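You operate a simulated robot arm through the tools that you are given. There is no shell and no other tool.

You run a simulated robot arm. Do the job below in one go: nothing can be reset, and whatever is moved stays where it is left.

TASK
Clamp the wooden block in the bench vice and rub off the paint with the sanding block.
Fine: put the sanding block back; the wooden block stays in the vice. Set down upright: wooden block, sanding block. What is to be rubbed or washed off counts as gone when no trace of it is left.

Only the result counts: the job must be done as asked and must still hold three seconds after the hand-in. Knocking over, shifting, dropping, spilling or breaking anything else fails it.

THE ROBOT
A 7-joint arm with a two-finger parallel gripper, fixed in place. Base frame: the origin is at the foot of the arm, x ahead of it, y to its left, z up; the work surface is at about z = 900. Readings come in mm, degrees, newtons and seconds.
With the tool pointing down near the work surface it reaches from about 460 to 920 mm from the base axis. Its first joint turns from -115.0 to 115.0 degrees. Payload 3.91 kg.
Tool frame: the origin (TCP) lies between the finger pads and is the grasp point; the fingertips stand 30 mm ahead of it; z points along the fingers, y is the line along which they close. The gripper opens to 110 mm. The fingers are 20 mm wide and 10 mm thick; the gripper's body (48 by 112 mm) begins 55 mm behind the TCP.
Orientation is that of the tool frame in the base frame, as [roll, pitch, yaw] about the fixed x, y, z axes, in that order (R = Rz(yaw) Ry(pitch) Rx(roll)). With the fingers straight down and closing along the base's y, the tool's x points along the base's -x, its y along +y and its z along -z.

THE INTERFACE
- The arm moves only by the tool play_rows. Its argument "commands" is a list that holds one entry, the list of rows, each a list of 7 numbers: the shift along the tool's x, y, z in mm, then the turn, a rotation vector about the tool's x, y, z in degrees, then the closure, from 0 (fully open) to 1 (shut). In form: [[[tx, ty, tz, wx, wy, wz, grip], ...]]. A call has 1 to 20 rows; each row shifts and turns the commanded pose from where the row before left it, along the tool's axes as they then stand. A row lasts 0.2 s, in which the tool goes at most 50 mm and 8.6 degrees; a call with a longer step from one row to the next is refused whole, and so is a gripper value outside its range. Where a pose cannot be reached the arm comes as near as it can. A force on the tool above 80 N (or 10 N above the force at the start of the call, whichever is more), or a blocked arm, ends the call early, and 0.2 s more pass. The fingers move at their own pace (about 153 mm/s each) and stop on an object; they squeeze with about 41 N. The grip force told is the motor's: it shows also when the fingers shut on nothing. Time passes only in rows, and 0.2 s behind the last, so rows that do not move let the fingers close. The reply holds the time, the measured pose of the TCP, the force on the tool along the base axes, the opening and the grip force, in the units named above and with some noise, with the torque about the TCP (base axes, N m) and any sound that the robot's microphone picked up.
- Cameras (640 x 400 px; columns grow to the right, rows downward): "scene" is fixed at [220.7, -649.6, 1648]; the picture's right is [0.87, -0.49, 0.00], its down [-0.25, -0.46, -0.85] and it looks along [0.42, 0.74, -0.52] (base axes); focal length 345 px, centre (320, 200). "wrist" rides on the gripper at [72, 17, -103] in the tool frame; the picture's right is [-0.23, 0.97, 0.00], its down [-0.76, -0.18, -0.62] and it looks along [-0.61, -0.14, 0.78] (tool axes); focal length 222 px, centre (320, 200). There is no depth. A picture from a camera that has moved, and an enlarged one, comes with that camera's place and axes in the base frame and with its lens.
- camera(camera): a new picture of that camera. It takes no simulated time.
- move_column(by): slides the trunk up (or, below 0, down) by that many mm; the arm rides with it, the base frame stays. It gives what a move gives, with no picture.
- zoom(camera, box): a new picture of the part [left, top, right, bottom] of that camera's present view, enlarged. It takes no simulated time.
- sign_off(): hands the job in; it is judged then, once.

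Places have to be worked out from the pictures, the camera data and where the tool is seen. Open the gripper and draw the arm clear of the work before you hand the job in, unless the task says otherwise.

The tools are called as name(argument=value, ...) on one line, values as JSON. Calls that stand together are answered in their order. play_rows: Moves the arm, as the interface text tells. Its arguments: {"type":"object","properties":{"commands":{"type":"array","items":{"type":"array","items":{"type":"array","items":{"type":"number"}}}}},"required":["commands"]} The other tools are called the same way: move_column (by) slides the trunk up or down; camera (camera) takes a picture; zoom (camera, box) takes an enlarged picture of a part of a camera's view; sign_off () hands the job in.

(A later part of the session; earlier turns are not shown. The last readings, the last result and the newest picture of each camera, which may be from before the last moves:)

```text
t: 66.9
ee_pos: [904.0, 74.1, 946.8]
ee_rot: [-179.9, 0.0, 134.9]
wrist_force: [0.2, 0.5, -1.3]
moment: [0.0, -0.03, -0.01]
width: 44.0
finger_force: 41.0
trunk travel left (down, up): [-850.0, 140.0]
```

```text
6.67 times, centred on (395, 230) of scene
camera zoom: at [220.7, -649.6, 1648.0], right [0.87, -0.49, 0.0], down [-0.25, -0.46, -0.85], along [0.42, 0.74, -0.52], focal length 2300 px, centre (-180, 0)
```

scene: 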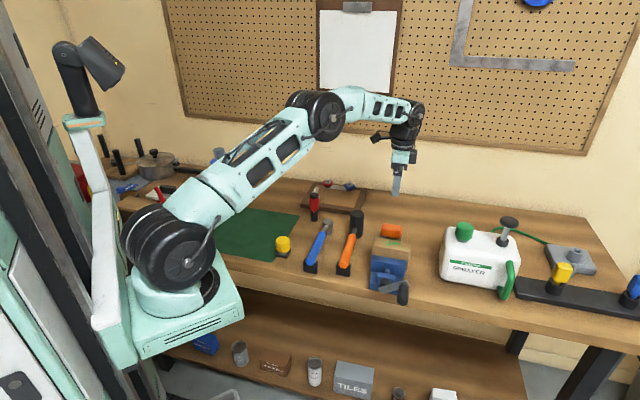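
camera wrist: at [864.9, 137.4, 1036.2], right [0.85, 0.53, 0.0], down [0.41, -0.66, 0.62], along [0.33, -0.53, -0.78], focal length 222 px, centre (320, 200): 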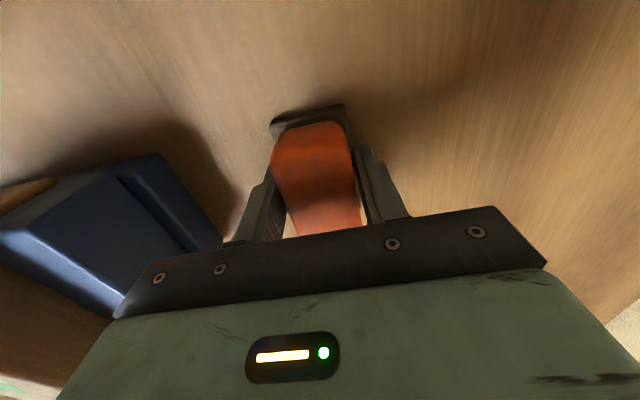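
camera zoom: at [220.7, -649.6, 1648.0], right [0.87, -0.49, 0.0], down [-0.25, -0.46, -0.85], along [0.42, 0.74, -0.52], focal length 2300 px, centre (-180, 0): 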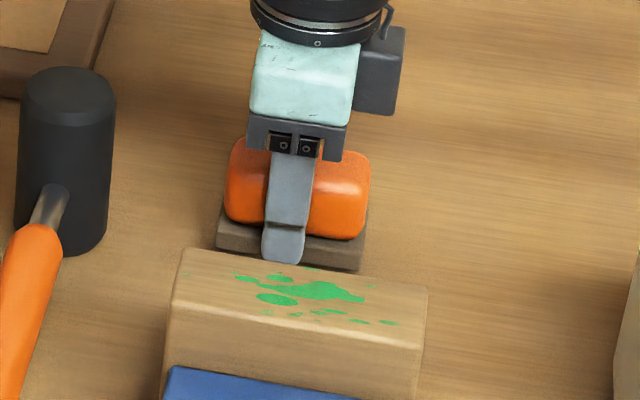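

It appears to be lifted (about 1.5–2 N load). I raise it further and check again.

play_rows(commands=[[[0, 0, -10, 0, 0, 0, 1], [0, 0, -20, 0, 0, 0, 1], [0, 0, -25, 0, 0, 0, 1], [0, 0, -25, 0, 0, 0, 1], [0, 0, -25, 0, 0, 0, 1], [0, 0, -15, 0, 0, 0, 1], [0, 0, 0, 0, 0, 0, 1]]])

zoom(camera="scene", box=[350, 160, 440, 270])

camera(camera="wrist")

```text
t: 68.5
ee_pos: [904.6, 72.7, 1067.5]
ee_rot: [-179.9, -0.2, 135.0]
wrist_force: [0.1, -0.9, -0.9]
moment: [0.0, -0.01, 0.01]
width: 44.2
finger_force: 40.9
trunk travel left (down, up): [-850.0, 140.0]
```

```text
3.64 times, centred on (395, 215) of scene
camera zoom: at [220.7, -649.6, 1648.0], right [0.87, -0.49, 0.0], down [-0.25, -0.46, -0.85], along [0.42, 0.74, -0.52], focal length 1255 px, centre (47, 146)
```

zoom: 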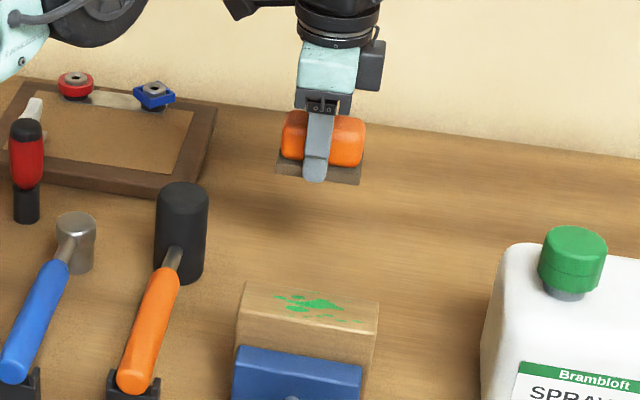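

```text
taken
camera wrist: at [865.3, 137.2, 1171.6], right [0.85, 0.53, 0.0], down [0.41, -0.66, 0.62], along [0.33, -0.53, -0.78], focal length 222 px, centre (320, 200)
```

wrist: 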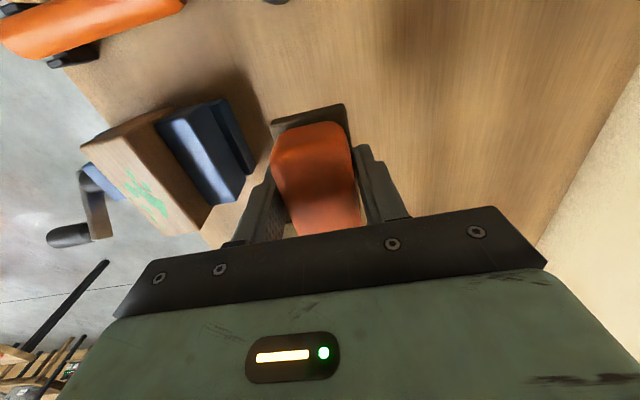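

The sanding block is held level; its underside is about 33 mm below the TCP. I carry it over the clamped block (centre u≈524, v≈601; top at z≈1005).

play_rows(commands=[[[0, 0, -12, 0, 0, 0, 1], [-1.5, -20, 0, 0, 0, 0, 1], [-1.8, -30, 0, 0, 0, 0, 1], [-1.8, -30, 0, 0, 0, 0, 1], [-1.8, -30, 0, 0, 0, 0, 1], [-1.8, -30, 0, 0, 0, 0, 1], [-2, -27, 0, 0, 0, 0, 1], [0, 0, 0, 0, 0, 0, 1]]])

zoom(camera="scene", box=[350, 180, 440, 290])

camera(camera="wrist")

```text
t: 70.3
ee_pos: [794.7, -52.3, 1078.1]
ee_rot: [180.0, 0.0, 135.1]
wrist_force: [0.0, 0.9, -1.2]
moment: [0.0, -0.01, 0.01]
width: 43.9
finger_force: 40.5
trunk travel left (down, up): [-850.0, 140.0]
```

```text
3.64 times, centred on (395, 235) of scene
camera zoom: at [220.7, -649.6, 1648.0], right [0.87, -0.49, 0.0], down [-0.25, -0.46, -0.85], along [0.42, 0.74, -0.52], focal length 1255 px, centre (47, 73)
```

zoom: 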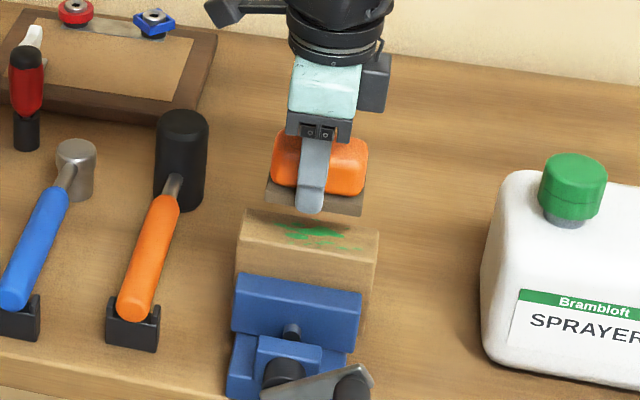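

```text
taken
camera wrist: at [754.5, 11.0, 1182.9], right [0.85, 0.53, 0.0], down [0.41, -0.66, 0.62], along [0.33, -0.53, -0.78], focal length 222 px, centre (320, 200)
```

wrist: 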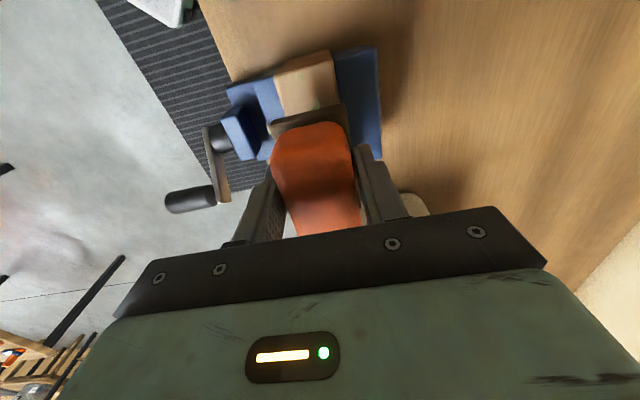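

TCP is centred over the wood (u≈525, v≈599). I lower in steps to just about contact (expected at TCP z≈1038).

play_rows(commands=[[[0, 0, 15, 0, 0, 0, 1], [0, 0, 12, 0, 0, 0, 1], [0, 0, 6, 0, 0, 0, 1], [0, 0, 3, 0, 0, 0, 1], [0, 0, 2, 0, 0, 0, 1], [0, 0, 1, 0, 0, 0, 1], [0, 0, 0, 0, 0, 0, 1]]])

zoom(camera="scene", box=[365, 210, 425, 280])

```text
t: 71.9
ee_pos: [793.7, -52.2, 1042.0]
ee_rot: [180.0, 0.0, 135.0]
wrist_force: [-0.9, 0.8, 0.7]
moment: [-0.01, 0.02, 0.01]
width: 43.7
finger_force: 41.6
trunk travel left (down, up): [-850.0, 140.0]
```

```text
5.71 times, centred on (395, 245) of scene
camera zoom: at [220.7, -649.6, 1648.0], right [0.87, -0.49, 0.0], down [-0.25, -0.46, -0.85], along [0.42, 0.74, -0.52], focal length 1972 px, centre (-109, -57)
```

zoom: 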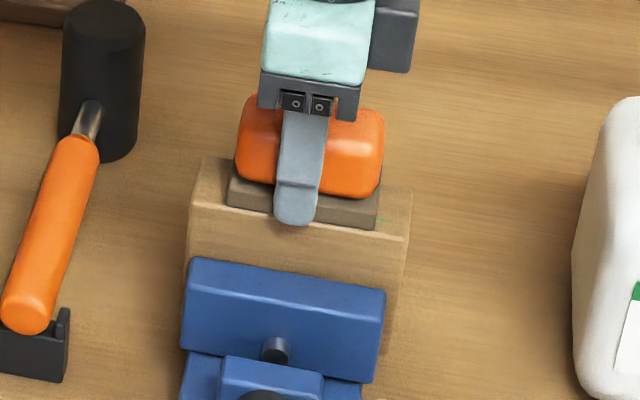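

Weight is being carried now, so it's just touching. I press 2 mm more and read the force.

play_rows(commands=[[[0, 0, 1, 0, 0, 0, 1], [0, 0, 1, 0, 0, 0, 1], [0, 0, 0, 0, 0, 0, 1]]])

```text
t: 72.7
ee_pos: [793.3, -51.6, 1040.4]
ee_rot: [179.8, 0.1, 135.0]
wrist_force: [0.0, -3.0, 19.3]
moment: [-0.03, 0.33, 0.04]
width: 44.1
finger_force: 41.3
trunk travel left (down, up): [-850.0, 140.0]
```

Pressing with about 19 N. I now rub along the block's length, ±27 mm.

play_rows(commands=[[[9, 0, 0, 0, 0, 0, 1], [9, 0, 0, 0, 0, 0, 1], [9, 0, 0, 0, 0, 0, 1], [-9, 0, 0, 0, 0, 0, 1], [-9, 0, 0, 0, 0, 0, 1], [-9, 0, 0, 0, 0, 0, 1], [-9, 0, 0, 0, 0, 0, 1], [-9, 0, 0, 0, 0, 0, 1], [-9, 0, 0, 0, 0, 0, 1], [9, 0, 0, 0, 0, 0, 1], [9, 0, 0, 0, 0, 0, 1], [9, 0, 0, 0, 0, 0, 1]]])

zoom(camera="scene", box=[365, 210, 425, 280])

```text
t: 75.3
ee_pos: [794.7, -51.4, 1038.2]
ee_rot: [-180.0, 0.0, 135.0]
wrist_force: [3.7, -4.8, 16.4]
moment: [0.11, 0.1, 0.04]
width: 44.3
finger_force: 40.9
trunk travel left (down, up): [-850.0, 140.0]
```

```text
5.71 times, centred on (395, 245) of scene
camera zoom: at [220.7, -649.6, 1648.0], right [0.87, -0.49, 0.0], down [-0.25, -0.46, -0.85], along [0.42, 0.74, -0.52], focal length 1972 px, centre (-109, -57)
```

zoom: 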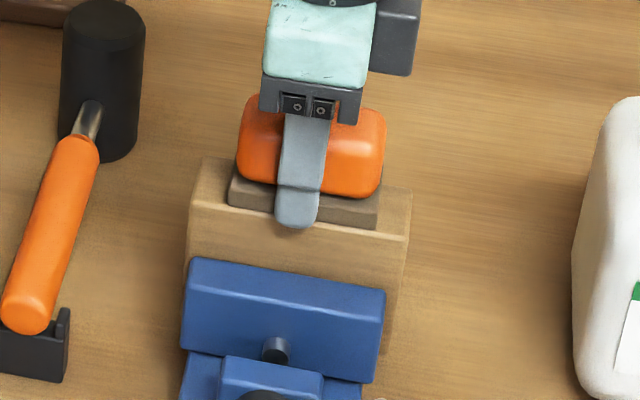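

The wood stays put and no paint shows beside the sander. I do more strokes with small sideways offsets so that the edges are also covered.

play_rows(commands=[[[9, 2, 0, 0, 0, 0, 1], [10, 2, 0, 0, 0, 0, 1], [10, 0, 0, 0, 0, 0, 1], [-10, 0, 0, 0, 0, 0, 1], [-10, 0, 0, 0, 0, 0, 1], [-10, 0, 0, 0, 0, 0, 1], [-10, 0, 0, 0, 0, 0, 1], [-10, 0, 0, 0, 0, 0, 1], [-10, 0, 0, 0, 0, 0, 1], [10, -4, 0, 0, 0, 0, 1], [10, -4, 0, 0, 0, 0, 1], [10, 0, 0, 0, 0, 0, 1], [10, 0, 0, 0, 0, 0, 1], [10, 0, 0, 0, 0, 0, 1], [10, 0, 0, 0, 0, 0, 1], [-10, 0, 0, 0, 0, 0, 1], [-10, 0, 0, 0, 0, 0, 1], [-9, 0, 0, 0, 0, 0, 1]]])

play_rows(commands=[[[-10, 0, 0, 0, 0, 0, 1], [-10, 0, 0, 0, 0, 0, 1], [-10, 0, 0, 0, 0, 0, 1], [10, 2, 0, 0, 0, 0, 1], [10, 2, 0, 0, 0, 0, 1], [10, 0, 0, 0, 0, 0, 1], [10, 0, 0, 0, 0, 0, 1], [10, 0, 0, 0, 0, 0, 1], [10, 0, 0, 0, 0, 0, 1], [-10, 0, 0, 0, 0, 0, 1], [-10, 0, 0, 0, 0, 0, 1], [-10, 0, 0, 0, 0, 0, 1], [-10, 0, 0, 0, 0, 0, 1], [-10, 0, 0, 0, 0, 0, 1], [-10, 0, 0, 0, 0, 0, 1], [10, 0, 0, 0, 0, 0, 1], [10, 0, 0, 0, 0, 0, 1], [10, 0, 0, 0, 0, 0, 1]]])

zoom(camera="scene", box=[365, 210, 425, 280])

```text
t: 79.1
ee_pos: [791.5, -54.9, 1039.5]
ee_rot: [-180.0, 0.0, 135.0]
wrist_force: [1.0, 0.6, -1.2]
moment: [-0.01, -0.01, 0.05]
width: 44.2
finger_force: 41.0
trunk travel left (down, up): [-850.0, 140.0]
```

```text
t: 82.9
ee_pos: [794.2, -50.5, 1038.8]
ee_rot: [-180.0, -0.2, 135.1]
wrist_force: [-0.7, -0.2, 2.5]
moment: [-0.07, -0.01, 0.02]
width: 44.1
finger_force: 41.0
trunk travel left (down, up): [-850.0, 140.0]
```

```text
5.71 times, centred on (395, 245) of scene
camera zoom: at [220.7, -649.6, 1648.0], right [0.87, -0.49, 0.0], down [-0.25, -0.46, -0.85], along [0.42, 0.74, -0.52], focal length 1972 px, centre (-109, -57)
```

zoom: 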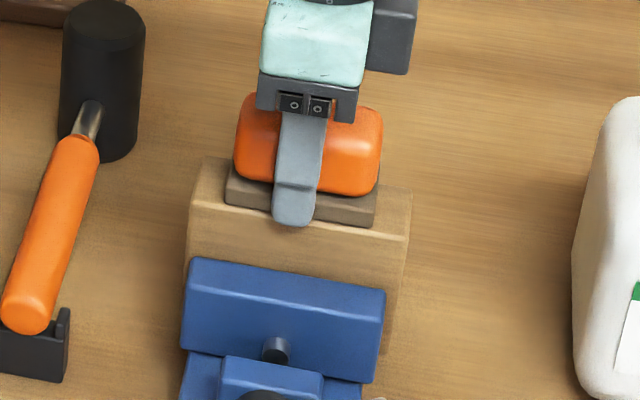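

The pressing force has faded to about 2 N. I lift the sander to see what paint is left.

play_rows(commands=[[[0, 0, -15, 0, 0, 0, 1], [0, 20, -25, 0, 0, 0, 1], [0, 30, -20, 0, 0, 0, 1], [0, 30, 0, 0, 0, 0, 1], [0, 0, 0, 0, 0, 0, 1]]])

camera(camera="wrist")

zoom(camera="scene", box=[370, 230, 415, 270])

```text
t: 84.1
ee_pos: [852.4, 3.3, 1099.0]
ee_rot: [179.9, 0.0, 135.1]
wrist_force: [-0.3, 0.4, -0.4]
moment: [0.01, -0.02, 0.0]
width: 43.9
finger_force: 41.4
trunk travel left (down, up): [-850.0, 140.0]
```

```text
taken
camera wrist: at [812.2, 66.9, 1202.7], right [0.85, 0.53, 0.0], down [0.41, -0.66, 0.62], along [0.33, -0.53, -0.78], focal length 222 px, centre (320, 200)
```

wrist: 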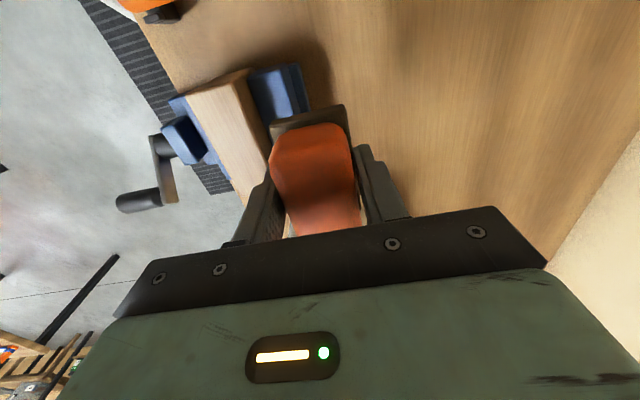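

```text
10.00 times, centred on (392, 250) of scene
camera zoom: at [220.7, -649.6, 1648.0], right [0.87, -0.49, 0.0], down [-0.25, -0.46, -0.85], along [0.42, 0.74, -0.52], focal length 3451 px, centre (-405, -300)
```

zoom: 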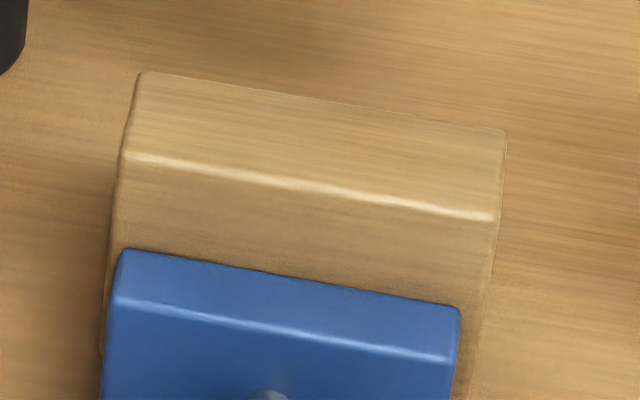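

zoom(camera="wrist", box=[170, 60, 290, 200])

zoom(camera="scene", box=[374, 232, 412, 260])

```text
2.86 times, centred on (230, 130) of wrist
camera zoom: at [812.2, 66.9, 1202.7], right [0.85, 0.53, 0.0], down [0.41, -0.66, 0.62], along [0.33, -0.53, -0.78], focal length 635 px, centre (577, 400)
```

zoom: 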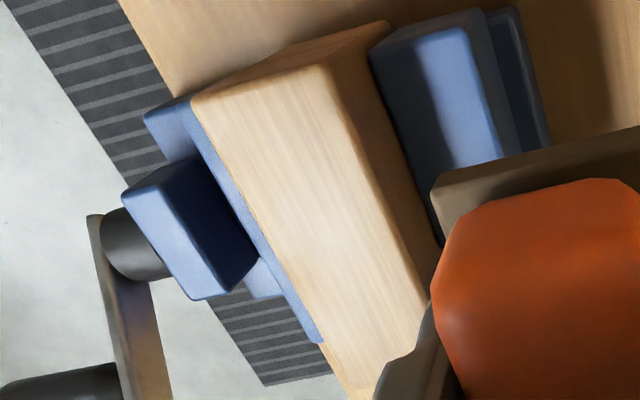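

```text
14.29 times, centred on (393, 246) of scene
camera zoom: at [220.7, -649.6, 1648.0], right [0.87, -0.49, 0.0], down [-0.25, -0.46, -0.85], along [0.42, 0.74, -0.52], focal length 4930 px, centre (-723, -457)
```

zoom: 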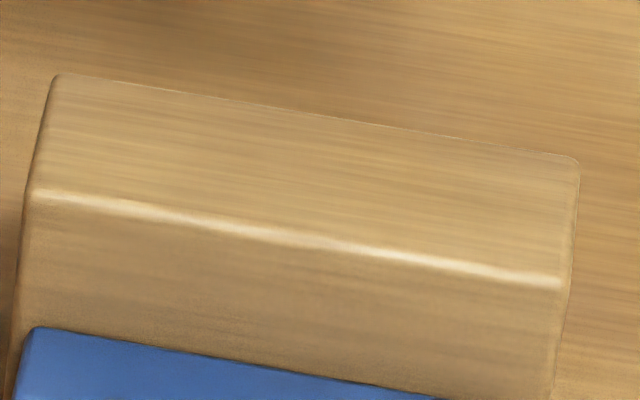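

No paint is visible any more. To be sure that no faint trace remains, I go back for one more firm pass.

play_rows(commands=[[[0, -30, 0, 0, 0, 0, 1], [0, -30, 0, 0, 0, 0, 1], [0, -20, 0, 0, 0, 0, 1], [0, 0, 20, 0, 0, 0, 1], [0, 0, 20, 0, 0, 0, 1], [0, 0, 13, 0, 0, 0, 1], [0, 0, 4, 0, 0, 0, 1], [0, 0, 2, 0, 0, 0, 1], [0, 0, 1, 0, 0, 0, 1], [0, 0, 1, 0, 0, 0, 1], [0, 0, 0, 0, 0, 0, 1]]])

```text
t: 86.5
ee_pos: [795.4, -52.0, 1038.8]
ee_rot: [179.9, 0.1, 134.9]
wrist_force: [-2.2, 0.1, 12.7]
moment: [0.11, 0.31, -0.04]
width: 44.0
finger_force: 40.7
trunk travel left (down, up): [-850.0, 140.0]
```

play_rows(commands=[[[10, 0, 0.5, 0, 0, 0, 1], [10, 0, 0, 0, 0, 0, 1], [9, 0, 0, 0, 0, 0, 1], [-10, 1, 0.5, 0, 0, 0, 1], [-10, 1, 0, 0, 0, 0, 1], [-10, 0, 0, 0, 0, 0, 1], [-10, 0, 0, 0, 0, 0, 1], [-10, 0, 0, 0, 0, 0, 1], [-9, 0, 0, 0, 0, 0, 1], [10, -2, 0.5, 0, 0, 0, 1], [10, -2, 0, 0, 0, 0, 1], [10, 0, 0, 0, 0, 0, 1], [10, 0, 0, 0, 0, 0, 1], [10, 0, 0, 0, 0, 0, 1], [9, 0, 0, 0, 0, 0, 1], [-10, 0, 0.5, 0, 0, 0, 1], [-10, 1, 0, 0, 0, 0, 1], [-9, 1, 0, 0, 0, 0, 1]]])

```text
t: 90.3
ee_pos: [791.3, -51.1, 1035.3]
ee_rot: [-179.9, -0.2, 134.9]
wrist_force: [-10.8, 3.2, 20.2]
moment: [0.4, 0.68, -0.04]
width: 44.3
finger_force: 41.6
trunk travel left (down, up): [-850.0, 140.0]
```

Firm pass done (20 N). I lift away and take a last look at the block's top.

play_rows(commands=[[[0, 0, -5, 0, 0, 0, 1], [0, 0, -20, 0, 0, 0, 1], [0, 20, -25, 0, 0, 0, 1], [0, 30, -20, 0, 0, 0, 1], [0, 30, 0, 0, 0, 0, 1], [0, 30, 0, 0, 0, 0, 1], [0, 0, 0, 0, 0, 0, 1]]])

zoom(camera="wrist", box=[140, 40, 300, 200])

zoom(camera="scene", box=[374, 232, 412, 260])

zoom(camera="scene", box=[345, 160, 435, 310])

```text
t: 91.9
ee_pos: [873.2, 25.3, 1105.9]
ee_rot: [-180.0, 0.0, 135.1]
wrist_force: [-0.4, -0.1, -0.1]
moment: [0.02, 0.0, -0.01]
width: 44.1
finger_force: 40.9
trunk travel left (down, up): [-850.0, 140.0]
```

```text
2.50 times, centred on (220, 120) of wrist
camera zoom: at [833.9, 89.4, 1209.3], right [0.85, 0.53, 0.0], down [0.41, -0.66, 0.62], along [0.33, -0.53, -0.78], focal length 555 px, centre (570, 400)
```

zoom: 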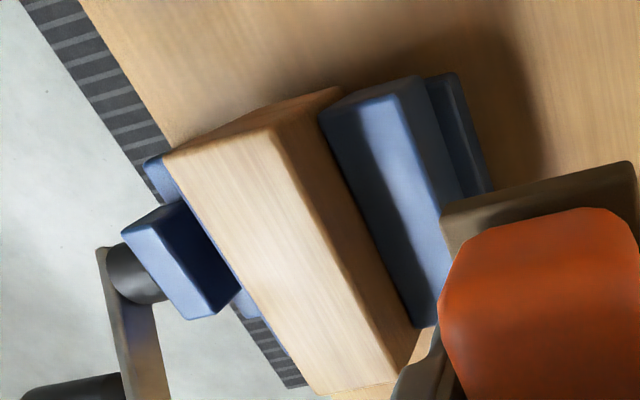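

```text
14.29 times, centred on (393, 246) of scene
camera zoom: at [220.7, -649.6, 1648.0], right [0.87, -0.49, 0.0], down [-0.25, -0.46, -0.85], along [0.42, 0.74, -0.52], focal length 4930 px, centre (-723, -457)
```

zoom: 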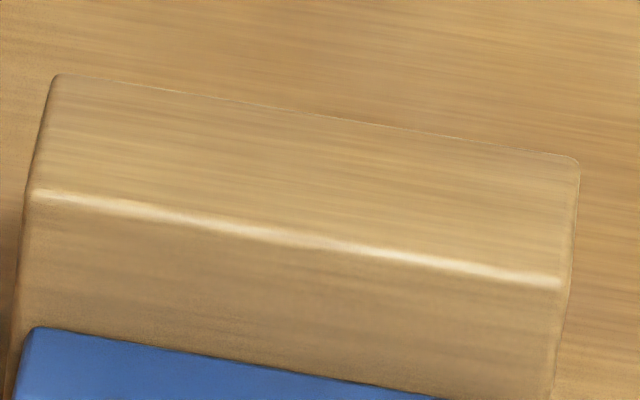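

```text
2.67 times, centred on (390, 235) of scene
camera zoom: at [220.7, -649.6, 1648.0], right [0.87, -0.49, 0.0], down [-0.25, -0.46, -0.85], along [0.42, 0.74, -0.52], focal length 920 px, centre (133, 107)
```

zoom: 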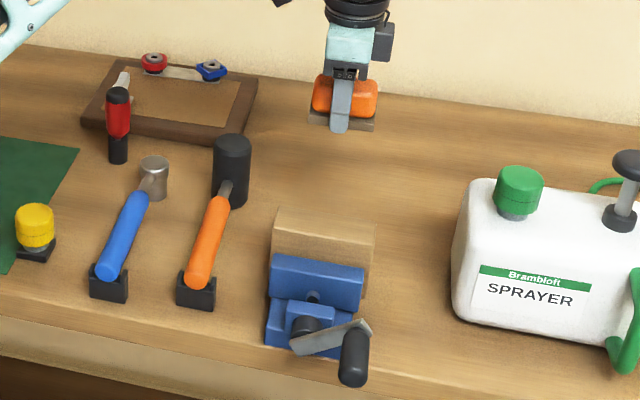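

The top is clean in both views. I carry the sanding block back to its original place (TCP (904.6, 73.1)) and lower most of the way.

play_rows(commands=[[[6, 28, 0, 0, 0, 0, 1], [5.6, 28, 0, 0, 0, 0, 1], [0, 0, 30, 0, 0, 0, 1], [0, 0, 40, 0, 0, 0, 1], [0, 0, 40, 0, 0, 0, 1], [0, 0, 30, 0, 0, 0, 1], [0, 0, 15, 0, 0, 0, 1], [0, 0, 0, 0, 0, 0, 1]]])

zoom(camera="scene", box=[365, 200, 425, 260])

camera(camera="wrist")

```text
t: 93.7
ee_pos: [903.8, 74.6, 950.2]
ee_rot: [180.0, -0.1, 135.1]
wrist_force: [-0.6, 0.6, -0.4]
moment: [-0.02, 0.01, 0.0]
width: 44.1
finger_force: 40.8
trunk travel left (down, up): [-850.0, 140.0]
```

```text
6.67 times, centred on (395, 230) of scene
camera zoom: at [220.7, -649.6, 1648.0], right [0.87, -0.49, 0.0], down [-0.25, -0.46, -0.85], along [0.42, 0.74, -0.52], focal length 2300 px, centre (-180, 0)
```

zoom: 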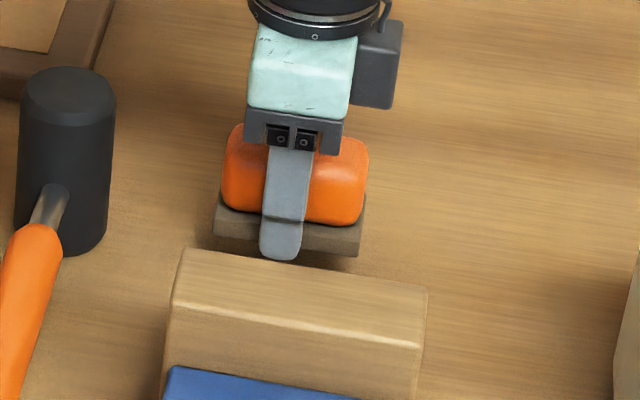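

```text
taken
camera wrist: at [863.4, 138.3, 1054.2], right [0.85, 0.53, 0.0], down [0.41, -0.66, 0.62], along [0.33, -0.53, -0.78], focal length 222 px, centre (320, 200)
```

wrist: 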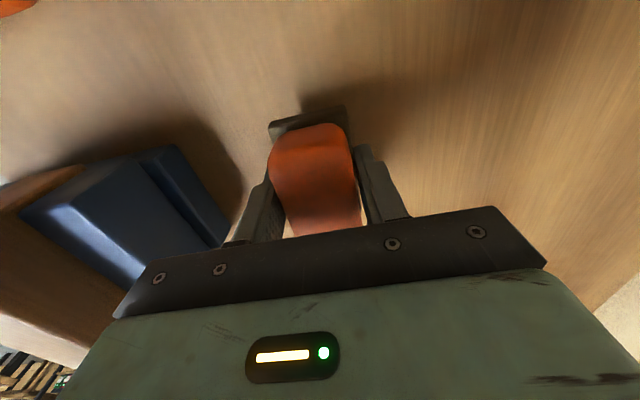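

Almost there. I lower gently to contact with the bench.

play_rows(commands=[[[0, 0, 8, 0, 0, 0, 1], [0, 0, 5, 0, 0, 0, 1], [0, 0, 2, 0, 0, 0, 1], [0, 0, 1, 0, 0, 0, 1], [0, 0, 1, 0, 0, 0, 1], [0, 0, 0, 0, 0, 0, 1]]])

zoom(camera="scene", box=[365, 200, 425, 260])

```text
t: 95.1
ee_pos: [903.2, 74.5, 934.4]
ee_rot: [-179.9, 0.0, 135.0]
wrist_force: [-0.4, -0.8, -1.1]
moment: [0.01, -0.02, -0.01]
width: 44.0
finger_force: 40.9
trunk travel left (down, up): [-850.0, 140.0]
```

```text
6.67 times, centred on (395, 230) of scene
camera zoom: at [220.7, -649.6, 1648.0], right [0.87, -0.49, 0.0], down [-0.25, -0.46, -0.85], along [0.42, 0.74, -0.52], focal length 2300 px, centre (-180, 0)
```

zoom: 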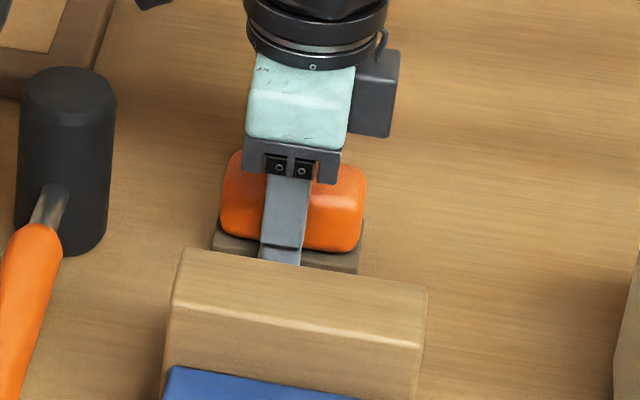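

play_rows(commands=[[[0, 0, 1, 0, 0, 0, 1], [0, 0, 1, 0, 0, 0, 1], [0, 0, 0, 0, 0, 0, 1]]])

```text
t: 95.9
ee_pos: [903.6, 74.0, 930.9]
ee_rot: [-180.0, 0.0, 135.0]
wrist_force: [-1.0, -0.7, -1.5]
moment: [0.04, 0.0, 0.02]
width: 44.1
finger_force: 41.0
trunk travel left (down, up): [-850.0, 140.0]
```

Still hanging free (−1.5 N). I inch down 1 mm at a time.

play_rows(commands=[[[0, 0, 1, 0, 0, 0, 1], [0, 0, 0, 0, 0, 0, 1]]])

zoom(camera="scene", box=[365, 200, 425, 260])

```text
t: 96.5
ee_pos: [903.7, 74.7, 930.3]
ee_rot: [180.0, -0.1, 135.1]
wrist_force: [-0.1, 0.1, -0.9]
moment: [0.0, 0.01, 0.01]
width: 43.7
finger_force: 40.8
trunk travel left (down, up): [-850.0, 140.0]
```

```text
6.67 times, centred on (395, 230) of scene
camera zoom: at [220.7, -649.6, 1648.0], right [0.87, -0.49, 0.0], down [-0.25, -0.46, -0.85], along [0.42, 0.74, -0.52], focal length 2300 px, centre (-180, 0)
```

zoom: 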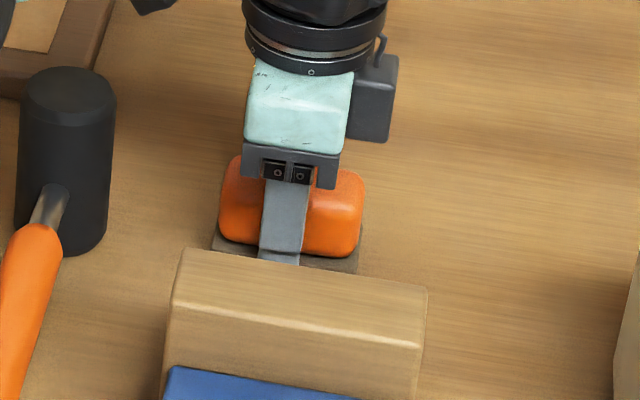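

Nearly on the bench and about 1.6 mm left of its original place. I shift that back and lower a last millimetre.

play_rows(commands=[[[-1.6, 0, 0, 0, 0, 0, 1], [0, 0, 0.7, 0, 0, 0, 1], [0, 0, 0, 0, 0, 0, 1]]])

```text
t: 97.3
ee_pos: [903.6, 72.6, 929.7]
ee_rot: [179.8, -0.1, 135.1]
wrist_force: [-0.5, 0.1, -0.1]
moment: [-0.02, 0.0, 0.02]
width: 43.8
finger_force: 41.0
trunk travel left (down, up): [-850.0, 140.0]
```

The load is off, so it is standing on the bench. I release slightly, then raise straight up.

play_rows(commands=[[[0, 0, 0, 0, 0, 0, 0.45], [0, 0, 0, 0, 0, 0, 0.35], [0, 0, 0, 0, 0, 0, 0.25], [0, 0, -5, 0, 0, 0, 0.25], [0, 0, -20, 0, 0, 0, 0.25], [0, 0, -30, 0, 0, 0, 0.25], [0, 0, -40, 0, 0, 0, 0.25], [0, 0, -40, 0, 0, 0, 0.25], [0, 0, -20, 0, 0, 0, 0.25], [0, 0, 0, 0, 0, 0, 0.25]]])

zoom(camera="scene", box=[365, 200, 425, 260])

camera(camera="wrist")

```text
t: 99.5
ee_pos: [905.3, 72.7, 1085.0]
ee_rot: [180.0, -0.2, 134.9]
wrist_force: [1.1, -0.2, -0.5]
moment: [-0.03, 0.01, 0.0]
width: 82.3
finger_force: 0.2
trunk travel left (down, up): [-850.0, 140.0]
```

```text
6.67 times, centred on (395, 230) of scene
camera zoom: at [220.7, -649.6, 1648.0], right [0.87, -0.49, 0.0], down [-0.25, -0.46, -0.85], along [0.42, 0.74, -0.52], focal length 2300 px, centre (-180, 0)
```

zoom: 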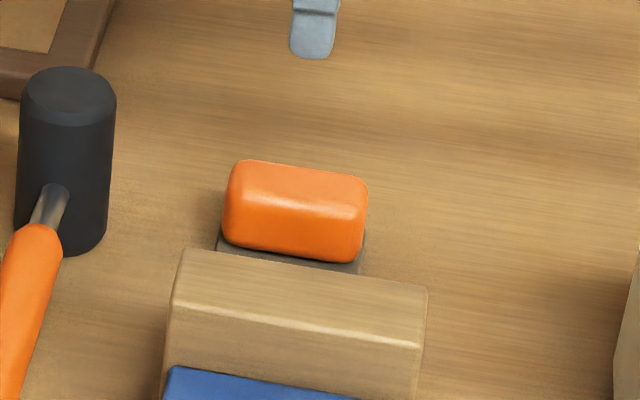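

```text
taken
camera wrist: at [866.1, 137.0, 1188.5], right [0.85, 0.53, 0.0], down [0.41, -0.66, 0.62], along [0.33, -0.53, -0.78], focal length 222 px, centre (320, 200)
```

wrist: 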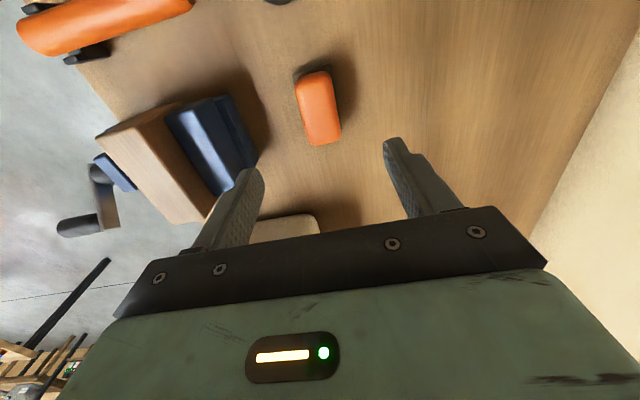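

The sanding block stands upright at its place again (within a few mm). Before finishing I check that the jaws really grip: I bring the camera into the plane of the front jaw/block interface.

play_rows(commands=[[[0, 0, -25, 0, 0, 0, 0.25], [-2, -34, 0, 0, 0, 0, 0.1], [-2, -34, 0, 0, 0, 0, 0], [-2, -34, 0, 0, 0, 0, 0], [-2, -34, 0, 0, 0, 0, 0], [-2, -34, 0, 0, 0, 0, 0], [-1, -36, 0, 0, 0, 0, 0], [0, 0, 0, 0, 0, 0, 0]]])

camera(camera="wrist")

zoom(camera="wrist", box=[290, 40, 390, 140])

```text
t: 101.3
ee_pos: [764.9, -81.5, 1110.5]
ee_rot: [179.9, -0.1, 135.1]
wrist_force: [0.1, -0.1, -0.2]
moment: [-0.02, 0.02, 0.05]
width: 110.0
finger_force: 0.0
trunk travel left (down, up): [-850.0, 140.0]
```

```text
taken
camera wrist: at [726.0, -17.2, 1213.9], right [0.85, 0.53, 0.0], down [0.41, -0.66, 0.62], along [0.33, -0.53, -0.78], focal length 222 px, centre (320, 200)
```

wrist: 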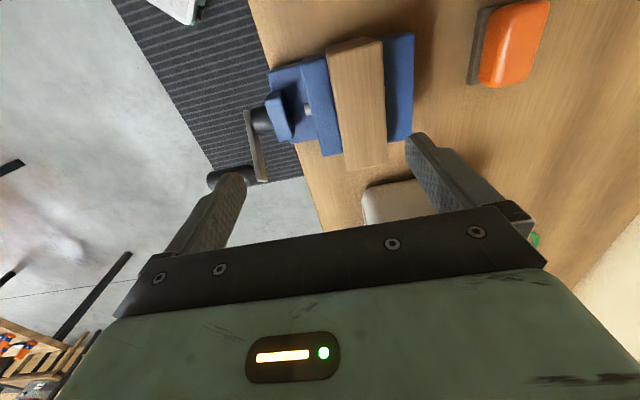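

```text
4.00 times, centred on (340, 90) of wrist
camera zoom: at [726.0, -17.2, 1213.9], right [0.85, 0.53, 0.0], down [0.41, -0.66, 0.62], along [0.33, -0.53, -0.78], focal length 888 px, centre (240, 640)
```

zoom: 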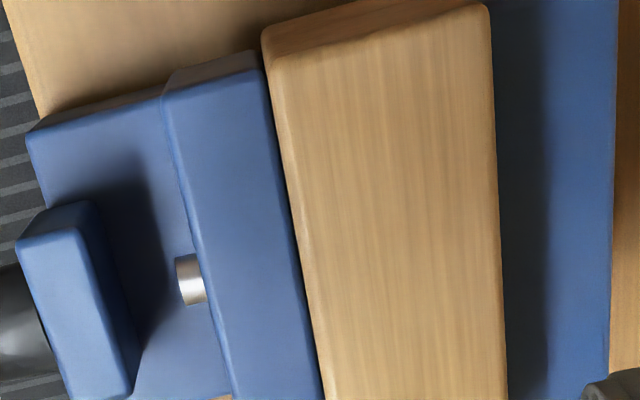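

zoom(camera="wrist", box=[325, 50, 355, 80])

zoom(camera="wrist", box=[330, 130, 360, 165])

```text
13.33 times, centred on (340, 65) of wrist
camera zoom: at [726.0, -17.2, 1213.9], right [0.85, 0.53, 0.0], down [0.41, -0.66, 0.62], along [0.33, -0.53, -0.78], focal length 2962 px, centre (53, 2000)
```

zoom: 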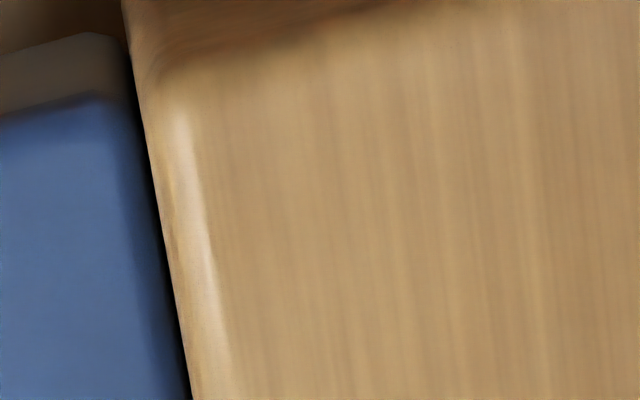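

```text
11.43 times, centred on (345, 148) of wrist
camera zoom: at [726.0, -17.2, 1213.9], right [0.85, 0.53, 0.0], down [0.41, -0.66, 0.62], along [0.33, -0.53, -0.78], focal length 2538 px, centre (34, 800)
```

zoom: 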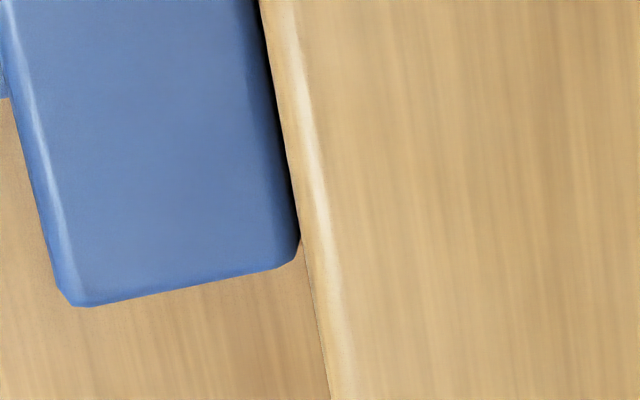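

Jaw edge and block edge meet without a visible gap. As a hold test I will push gently on the block's left end with the closed fingertips; first I position beside that end.

play_rows(commands=[[[28, 14, 0, 0, 0, 0, 0.5], [28, 14, 0, 0, 0, 0, 1], [29.5, 13, 0, 0, 0, 0, 1], [0, 0, 0, 0, 0, 0, 1], [0, 0, 30, 0, 0, 0, 1], [0, 0, 30, 0, 0, 0, 1], [0, 0, 30, 0, 0, 0, 1], [0, 0, 4, 0, 0, 0, 1], [0, 0, 0, 0, 0, 0, 1]]])

zoom(camera="scene", box=[350, 200, 430, 290])

camera(camera="wrist")

```text
t: 103.3
ee_pos: [735.5, 7.2, 1016.4]
ee_rot: [180.0, -0.1, 135.0]
wrist_force: [0.4, -0.5, -0.8]
moment: [0.01, -0.01, 0.01]
width: 0.0
finger_force: 37.5
trunk travel left (down, up): [-850.0, 140.0]
```

```text
4.44 times, centred on (390, 245) of scene
camera zoom: at [220.7, -649.6, 1648.0], right [0.87, -0.49, 0.0], down [-0.25, -0.46, -0.85], along [0.42, 0.74, -0.52], focal length 1534 px, centre (9, 0)
```

zoom: 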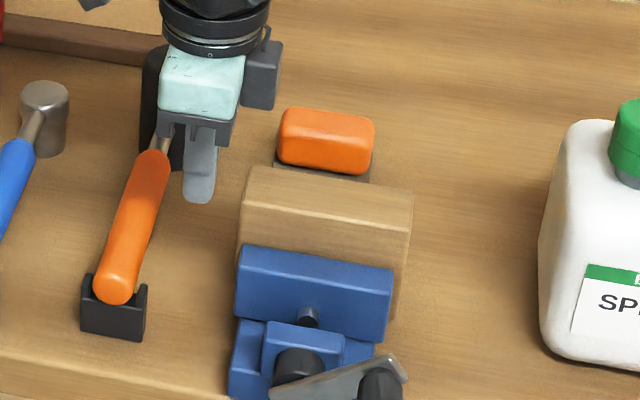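

```text
taken
camera wrist: at [696.5, 71.2, 1120.2], right [0.85, 0.53, 0.0], down [0.41, -0.66, 0.62], along [0.33, -0.53, -0.78], focal length 222 px, centre (320, 200)
```

wrist: 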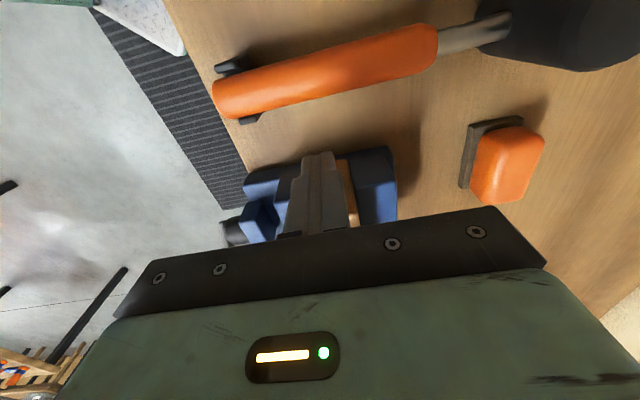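

Fingertips are left of the block end. I approach and push in 1.5 mm steps.

play_rows(commands=[[[-8, 0, 0, 0, 0, 0, 1], [-8, 0, 0, 0, 0, 0, 1], [-2, 0, 0, 0, 0, 0, 1], [-1.5, 0, 0, 0, 0, 0, 1], [0, 0, 0, 0, 0, 0, 1]]])

play_rows(commands=[[[-1.5, 0, 0, 0, 0, 0, 1], [-1, 0, 0, 0, 0, 0, 1], [0, 0, 0, 0, 0, 0, 1]]])

```text
t: 104.5
ee_pos: [749.5, -5.7, 1015.5]
ee_rot: [-180.0, -0.1, 134.9]
wrist_force: [0.9, -0.9, 0.2]
moment: [0.0, -0.03, -0.01]
width: 0.0
finger_force: 36.8
trunk travel left (down, up): [-850.0, 140.0]
```

```text
t: 105.3
ee_pos: [751.4, -7.9, 1016.1]
ee_rot: [-179.9, -0.1, 135.0]
wrist_force: [0.1, 0.1, 0.5]
moment: [0.02, -0.05, 0.0]
width: 0.0
finger_force: 37.3
trunk travel left (down, up): [-850.0, 140.0]
```

play_rows(commands=[[[-1.5, 0, 0, 0, 0, 0, 1], [-1.5, 0, 0, 0, 0, 0, 1], [0, 0, 0, 0, 0, 0, 1]]])

zoom(camera="scene", box=[365, 210, 415, 260])

```text
t: 106.1
ee_pos: [750.7, -6.9, 1015.6]
ee_rot: [180.0, -0.2, 135.2]
wrist_force: [-9.7, 9.6, 3.0]
moment: [0.05, 0.18, -0.01]
width: 0.0
finger_force: 37.7
trunk travel left (down, up): [-850.0, 140.0]
```

```text
8.00 times, centred on (390, 235) of scene
camera zoom: at [220.7, -649.6, 1648.0], right [0.87, -0.49, 0.0], down [-0.25, -0.46, -0.85], along [0.42, 0.74, -0.52], focal length 2760 px, centre (-240, -80)
```

zoom: 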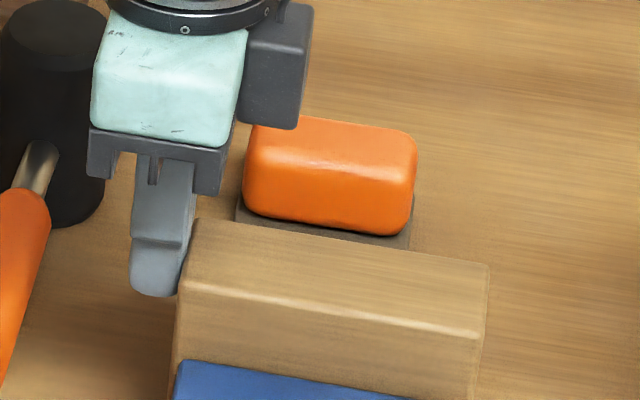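

The block resists 13.6 N without moving. One more 1.5 mm of push for certainty.

play_rows(commands=[[[-1.5, 0, 0, 0, 0, 0, 1], [0, 0, 0, 0, 0, 0, 1]]])

zoom(camera="scene", box=[365, 210, 415, 260])

```text
t: 106.7
ee_pos: [751.5, -7.7, 1016.4]
ee_rot: [-180.0, -0.2, 135.2]
wrist_force: [-19.7, 15.1, 6.2]
moment: [0.15, 0.6, -0.02]
width: 0.0
finger_force: 37.6
trunk travel left (down, up): [-850.0, 140.0]
```

```text
8.00 times, centred on (390, 235) of scene
camera zoom: at [220.7, -649.6, 1648.0], right [0.87, -0.49, 0.0], down [-0.25, -0.46, -0.85], along [0.42, 0.74, -0.52], focal length 2760 px, centre (-240, -80)
```

zoom: 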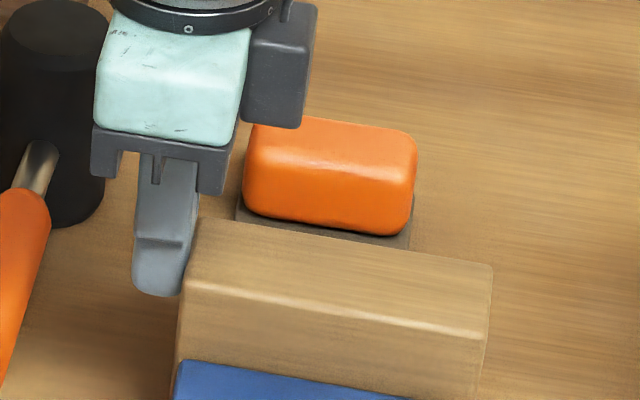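

play_rows(commands=[[[4, 0, 0, 0, 0, 0, 1], [10, 0, 0, 0, 0, 0, 1], [10, 0, -20, 0, 0, 0, 1], [0, 0, -40, 0, 0, 0, 1], [0, 0, -30, 0, 0, 0, 1], [0, 0, 0, 0, 0, 0, 1]]])

zoom(camera="scene", box=[365, 210, 415, 260])

zoom(camera="scene", box=[355, 225, 425, 310])

```text
t: 108.1
ee_pos: [738.9, 6.1, 1105.7]
ee_rot: [-180.0, 0.0, 135.0]
wrist_force: [0.0, 1.3, -0.6]
moment: [-0.03, 0.01, -0.03]
width: 0.0
finger_force: 37.7
trunk travel left (down, up): [-850.0, 140.0]
```

```text
8.00 times, centred on (390, 235) of scene
camera zoom: at [220.7, -649.6, 1648.0], right [0.87, -0.49, 0.0], down [-0.25, -0.46, -0.85], along [0.42, 0.74, -0.52], focal length 2760 px, centre (-240, -80)
```

zoom: 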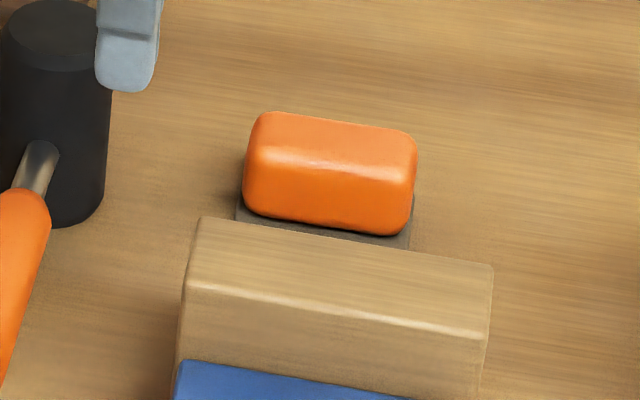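

```text
4.71 times, centred on (390, 268) of scene
camera zoom: at [220.7, -649.6, 1648.0], right [0.87, -0.49, 0.0], down [-0.25, -0.46, -0.85], along [0.42, 0.74, -0.52], focal length 1624 px, centre (-9, -118)
```

zoom: 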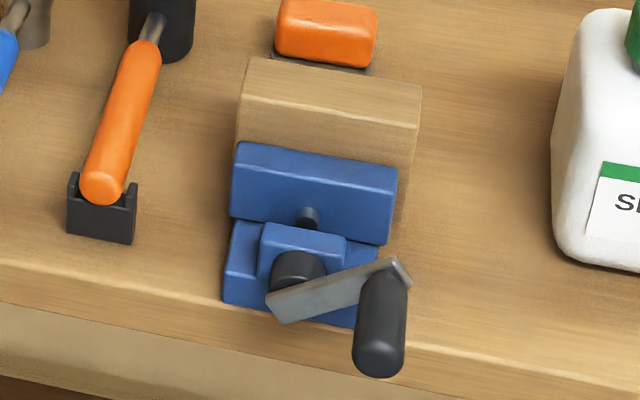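

The block slipped about 1.4 mm at 25 N, so the grip is real but moderate – the crank sprang back when I let go abruptly. I will tighten once more by pressing the crank grip downward (clockwise) with the closed fingertips and then easing off slowly. First I move above the grip at (v≈651, u≈360).

play_rows(commands=[[[-22.2, -27.8, 0, 0, 0, 0, 1], [-22.2, -27.8, 0, 0, 0, 0, 1], [-22.2, -27.8, 0, 0, 0, 0, 1], [-22.2, -27.8, 0, 0, 0, 0, 1], [-22.2, -27.8, 0, 0, 0, 0, 1], [-22, -28, 0, 0, 0, 0, 1], [0, 0, 30, 0, 0, 0, 1], [0, 0, 30, 0, 0, 0, 1], [0, 0, 0, 0, 0, 0, 1]]])

camera(camera="wrist")

zoom(camera="scene", box=[350, 200, 450, 320])

```text
t: 110.1
ee_pos: [711.8, -204.7, 1044.8]
ee_rot: [180.0, -0.1, 134.9]
wrist_force: [0.0, 0.0, 0.4]
moment: [-0.02, -0.03, -0.02]
width: 0.2
finger_force: 38.0
trunk travel left (down, up): [-850.0, 140.0]
```

```text
taken
camera wrist: at [672.9, -141.9, 1147.9], right [0.85, 0.53, 0.0], down [0.41, -0.67, 0.62], along [0.33, -0.53, -0.78], focal length 222 px, centre (320, 200)
```

wrist: 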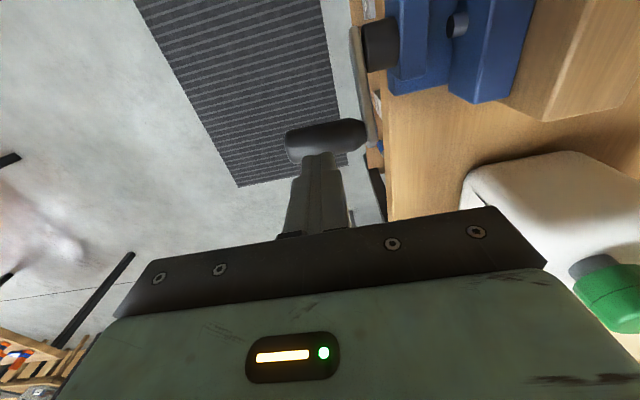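

```text
3.33 times, centred on (400, 260) of scene
camera zoom: at [220.7, -649.6, 1648.0], right [0.87, -0.49, 0.0], down [-0.25, -0.46, -0.85], along [0.42, 0.74, -0.52], focal length 1150 px, centre (53, 0)
```

zoom: 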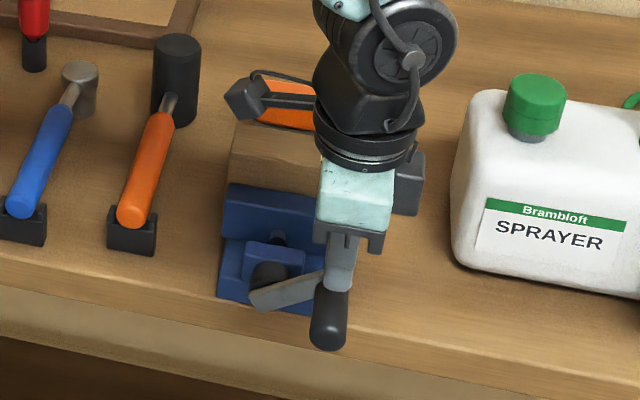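

The fingertips are right above the grip. I lower to touch it and then press down along its arc in small steps.

play_rows(commands=[[[0, 0, 10, 0, 0, 0, 1], [0, 0, 8, 0, 0, 0, 1], [0, 0, 3, 0, 0, 0, 1], [0, 0, 2, 0, 0, 0, 1], [0, 0, 0, 0, 0, 0, 1]]])

```text
t: 111.3
ee_pos: [712.7, -205.7, 1022.8]
ee_rot: [179.9, -0.1, 135.1]
wrist_force: [1.1, -2.0, 3.3]
moment: [-0.08, 0.02, 0.01]
width: 0.0
finger_force: 37.7
trunk travel left (down, up): [-850.0, 140.0]
```

Touching (3 N). I press on along the arc.

play_rows(commands=[[[-0.8, 0, 1.5, 0, 0, 0, 1], [-0.8, 0, 1.5, 0, 0, 0, 1], [0, 0, 0, 0, 0, 0, 1]]])

play_rows(commands=[[[-0.8, 0, 1.5, 0, 0, 0, 1], [-0.8, 0, 1.5, 0, 0, 0, 1], [0, 0, 0, 0, 0, 0, 1]]])

```text
t: 112.1
ee_pos: [716.1, -206.9, 1020.0]
ee_rot: [179.9, 0.1, 135.1]
wrist_force: [3.5, -3.2, 8.0]
moment: [-0.1, -0.1, 0.01]
width: 0.0
finger_force: 38.2
trunk travel left (down, up): [-850.0, 140.0]
```

```text
t: 112.9
ee_pos: [715.0, -208.4, 1016.2]
ee_rot: [179.9, 0.0, 135.0]
wrist_force: [1.7, -3.3, 7.9]
moment: [-0.1, -0.06, -0.01]
width: 0.1
finger_force: 37.4
trunk travel left (down, up): [-850.0, 140.0]
```

The grip follows at a steady 8 N. I keep pressing down further along the arc.

play_rows(commands=[[[-1, 0, 2, 0, 0, 0, 1], [-0.9, 0, 2, 0, 0, 0, 1], [-0.8, 0, 2, 0, 0, 0, 1], [-0.7, 0, 2, 0, 0, 0, 1], [0, 0, 0, 0, 0, 0, 1]]])

zoom(camera="scene", box=[350, 200, 450, 320])

```text
t: 114.1
ee_pos: [718.4, -211.0, 1009.8]
ee_rot: [180.0, 0.0, 135.0]
wrist_force: [4.1, -5.6, 11.5]
moment: [-0.13, -0.1, -0.03]
width: 0.0
finger_force: 38.3
trunk travel left (down, up): [-850.0, 140.0]
```

```text
3.33 times, centred on (400, 260) of scene
camera zoom: at [220.7, -649.6, 1648.0], right [0.87, -0.49, 0.0], down [-0.25, -0.46, -0.85], along [0.42, 0.74, -0.52], focal length 1150 px, centre (53, 0)
```

zoom: 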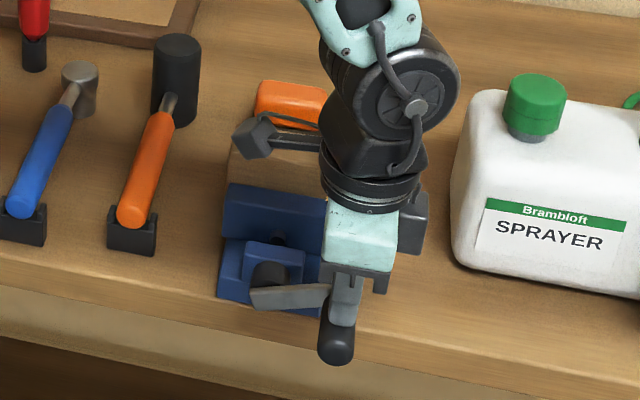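

play_rows(commands=[[[-0.5, 0, 2, 0, 0, 0, 1], [-0.4, 0, 2, 0, 0, 0, 1], [-0.2, 0, 2, 0, 0, 0, 1], [0, 0, 2, 0, 0, 0, 1], [0, 0, 2, 0, 0, 0, 1], [0, 0, 2, 0, 0, 0, 1], [0, 0, 0, 0, 0, 0, 1]]])

```text
t: 115.7
ee_pos: [718.8, -209.3, 996.2]
ee_rot: [179.9, -0.1, 135.0]
wrist_force: [5.6, -3.7, 16.5]
moment: [-0.17, -0.26, 0.02]
width: 0.0
finger_force: 37.9
trunk travel left (down, up): [-850.0, 140.0]
```

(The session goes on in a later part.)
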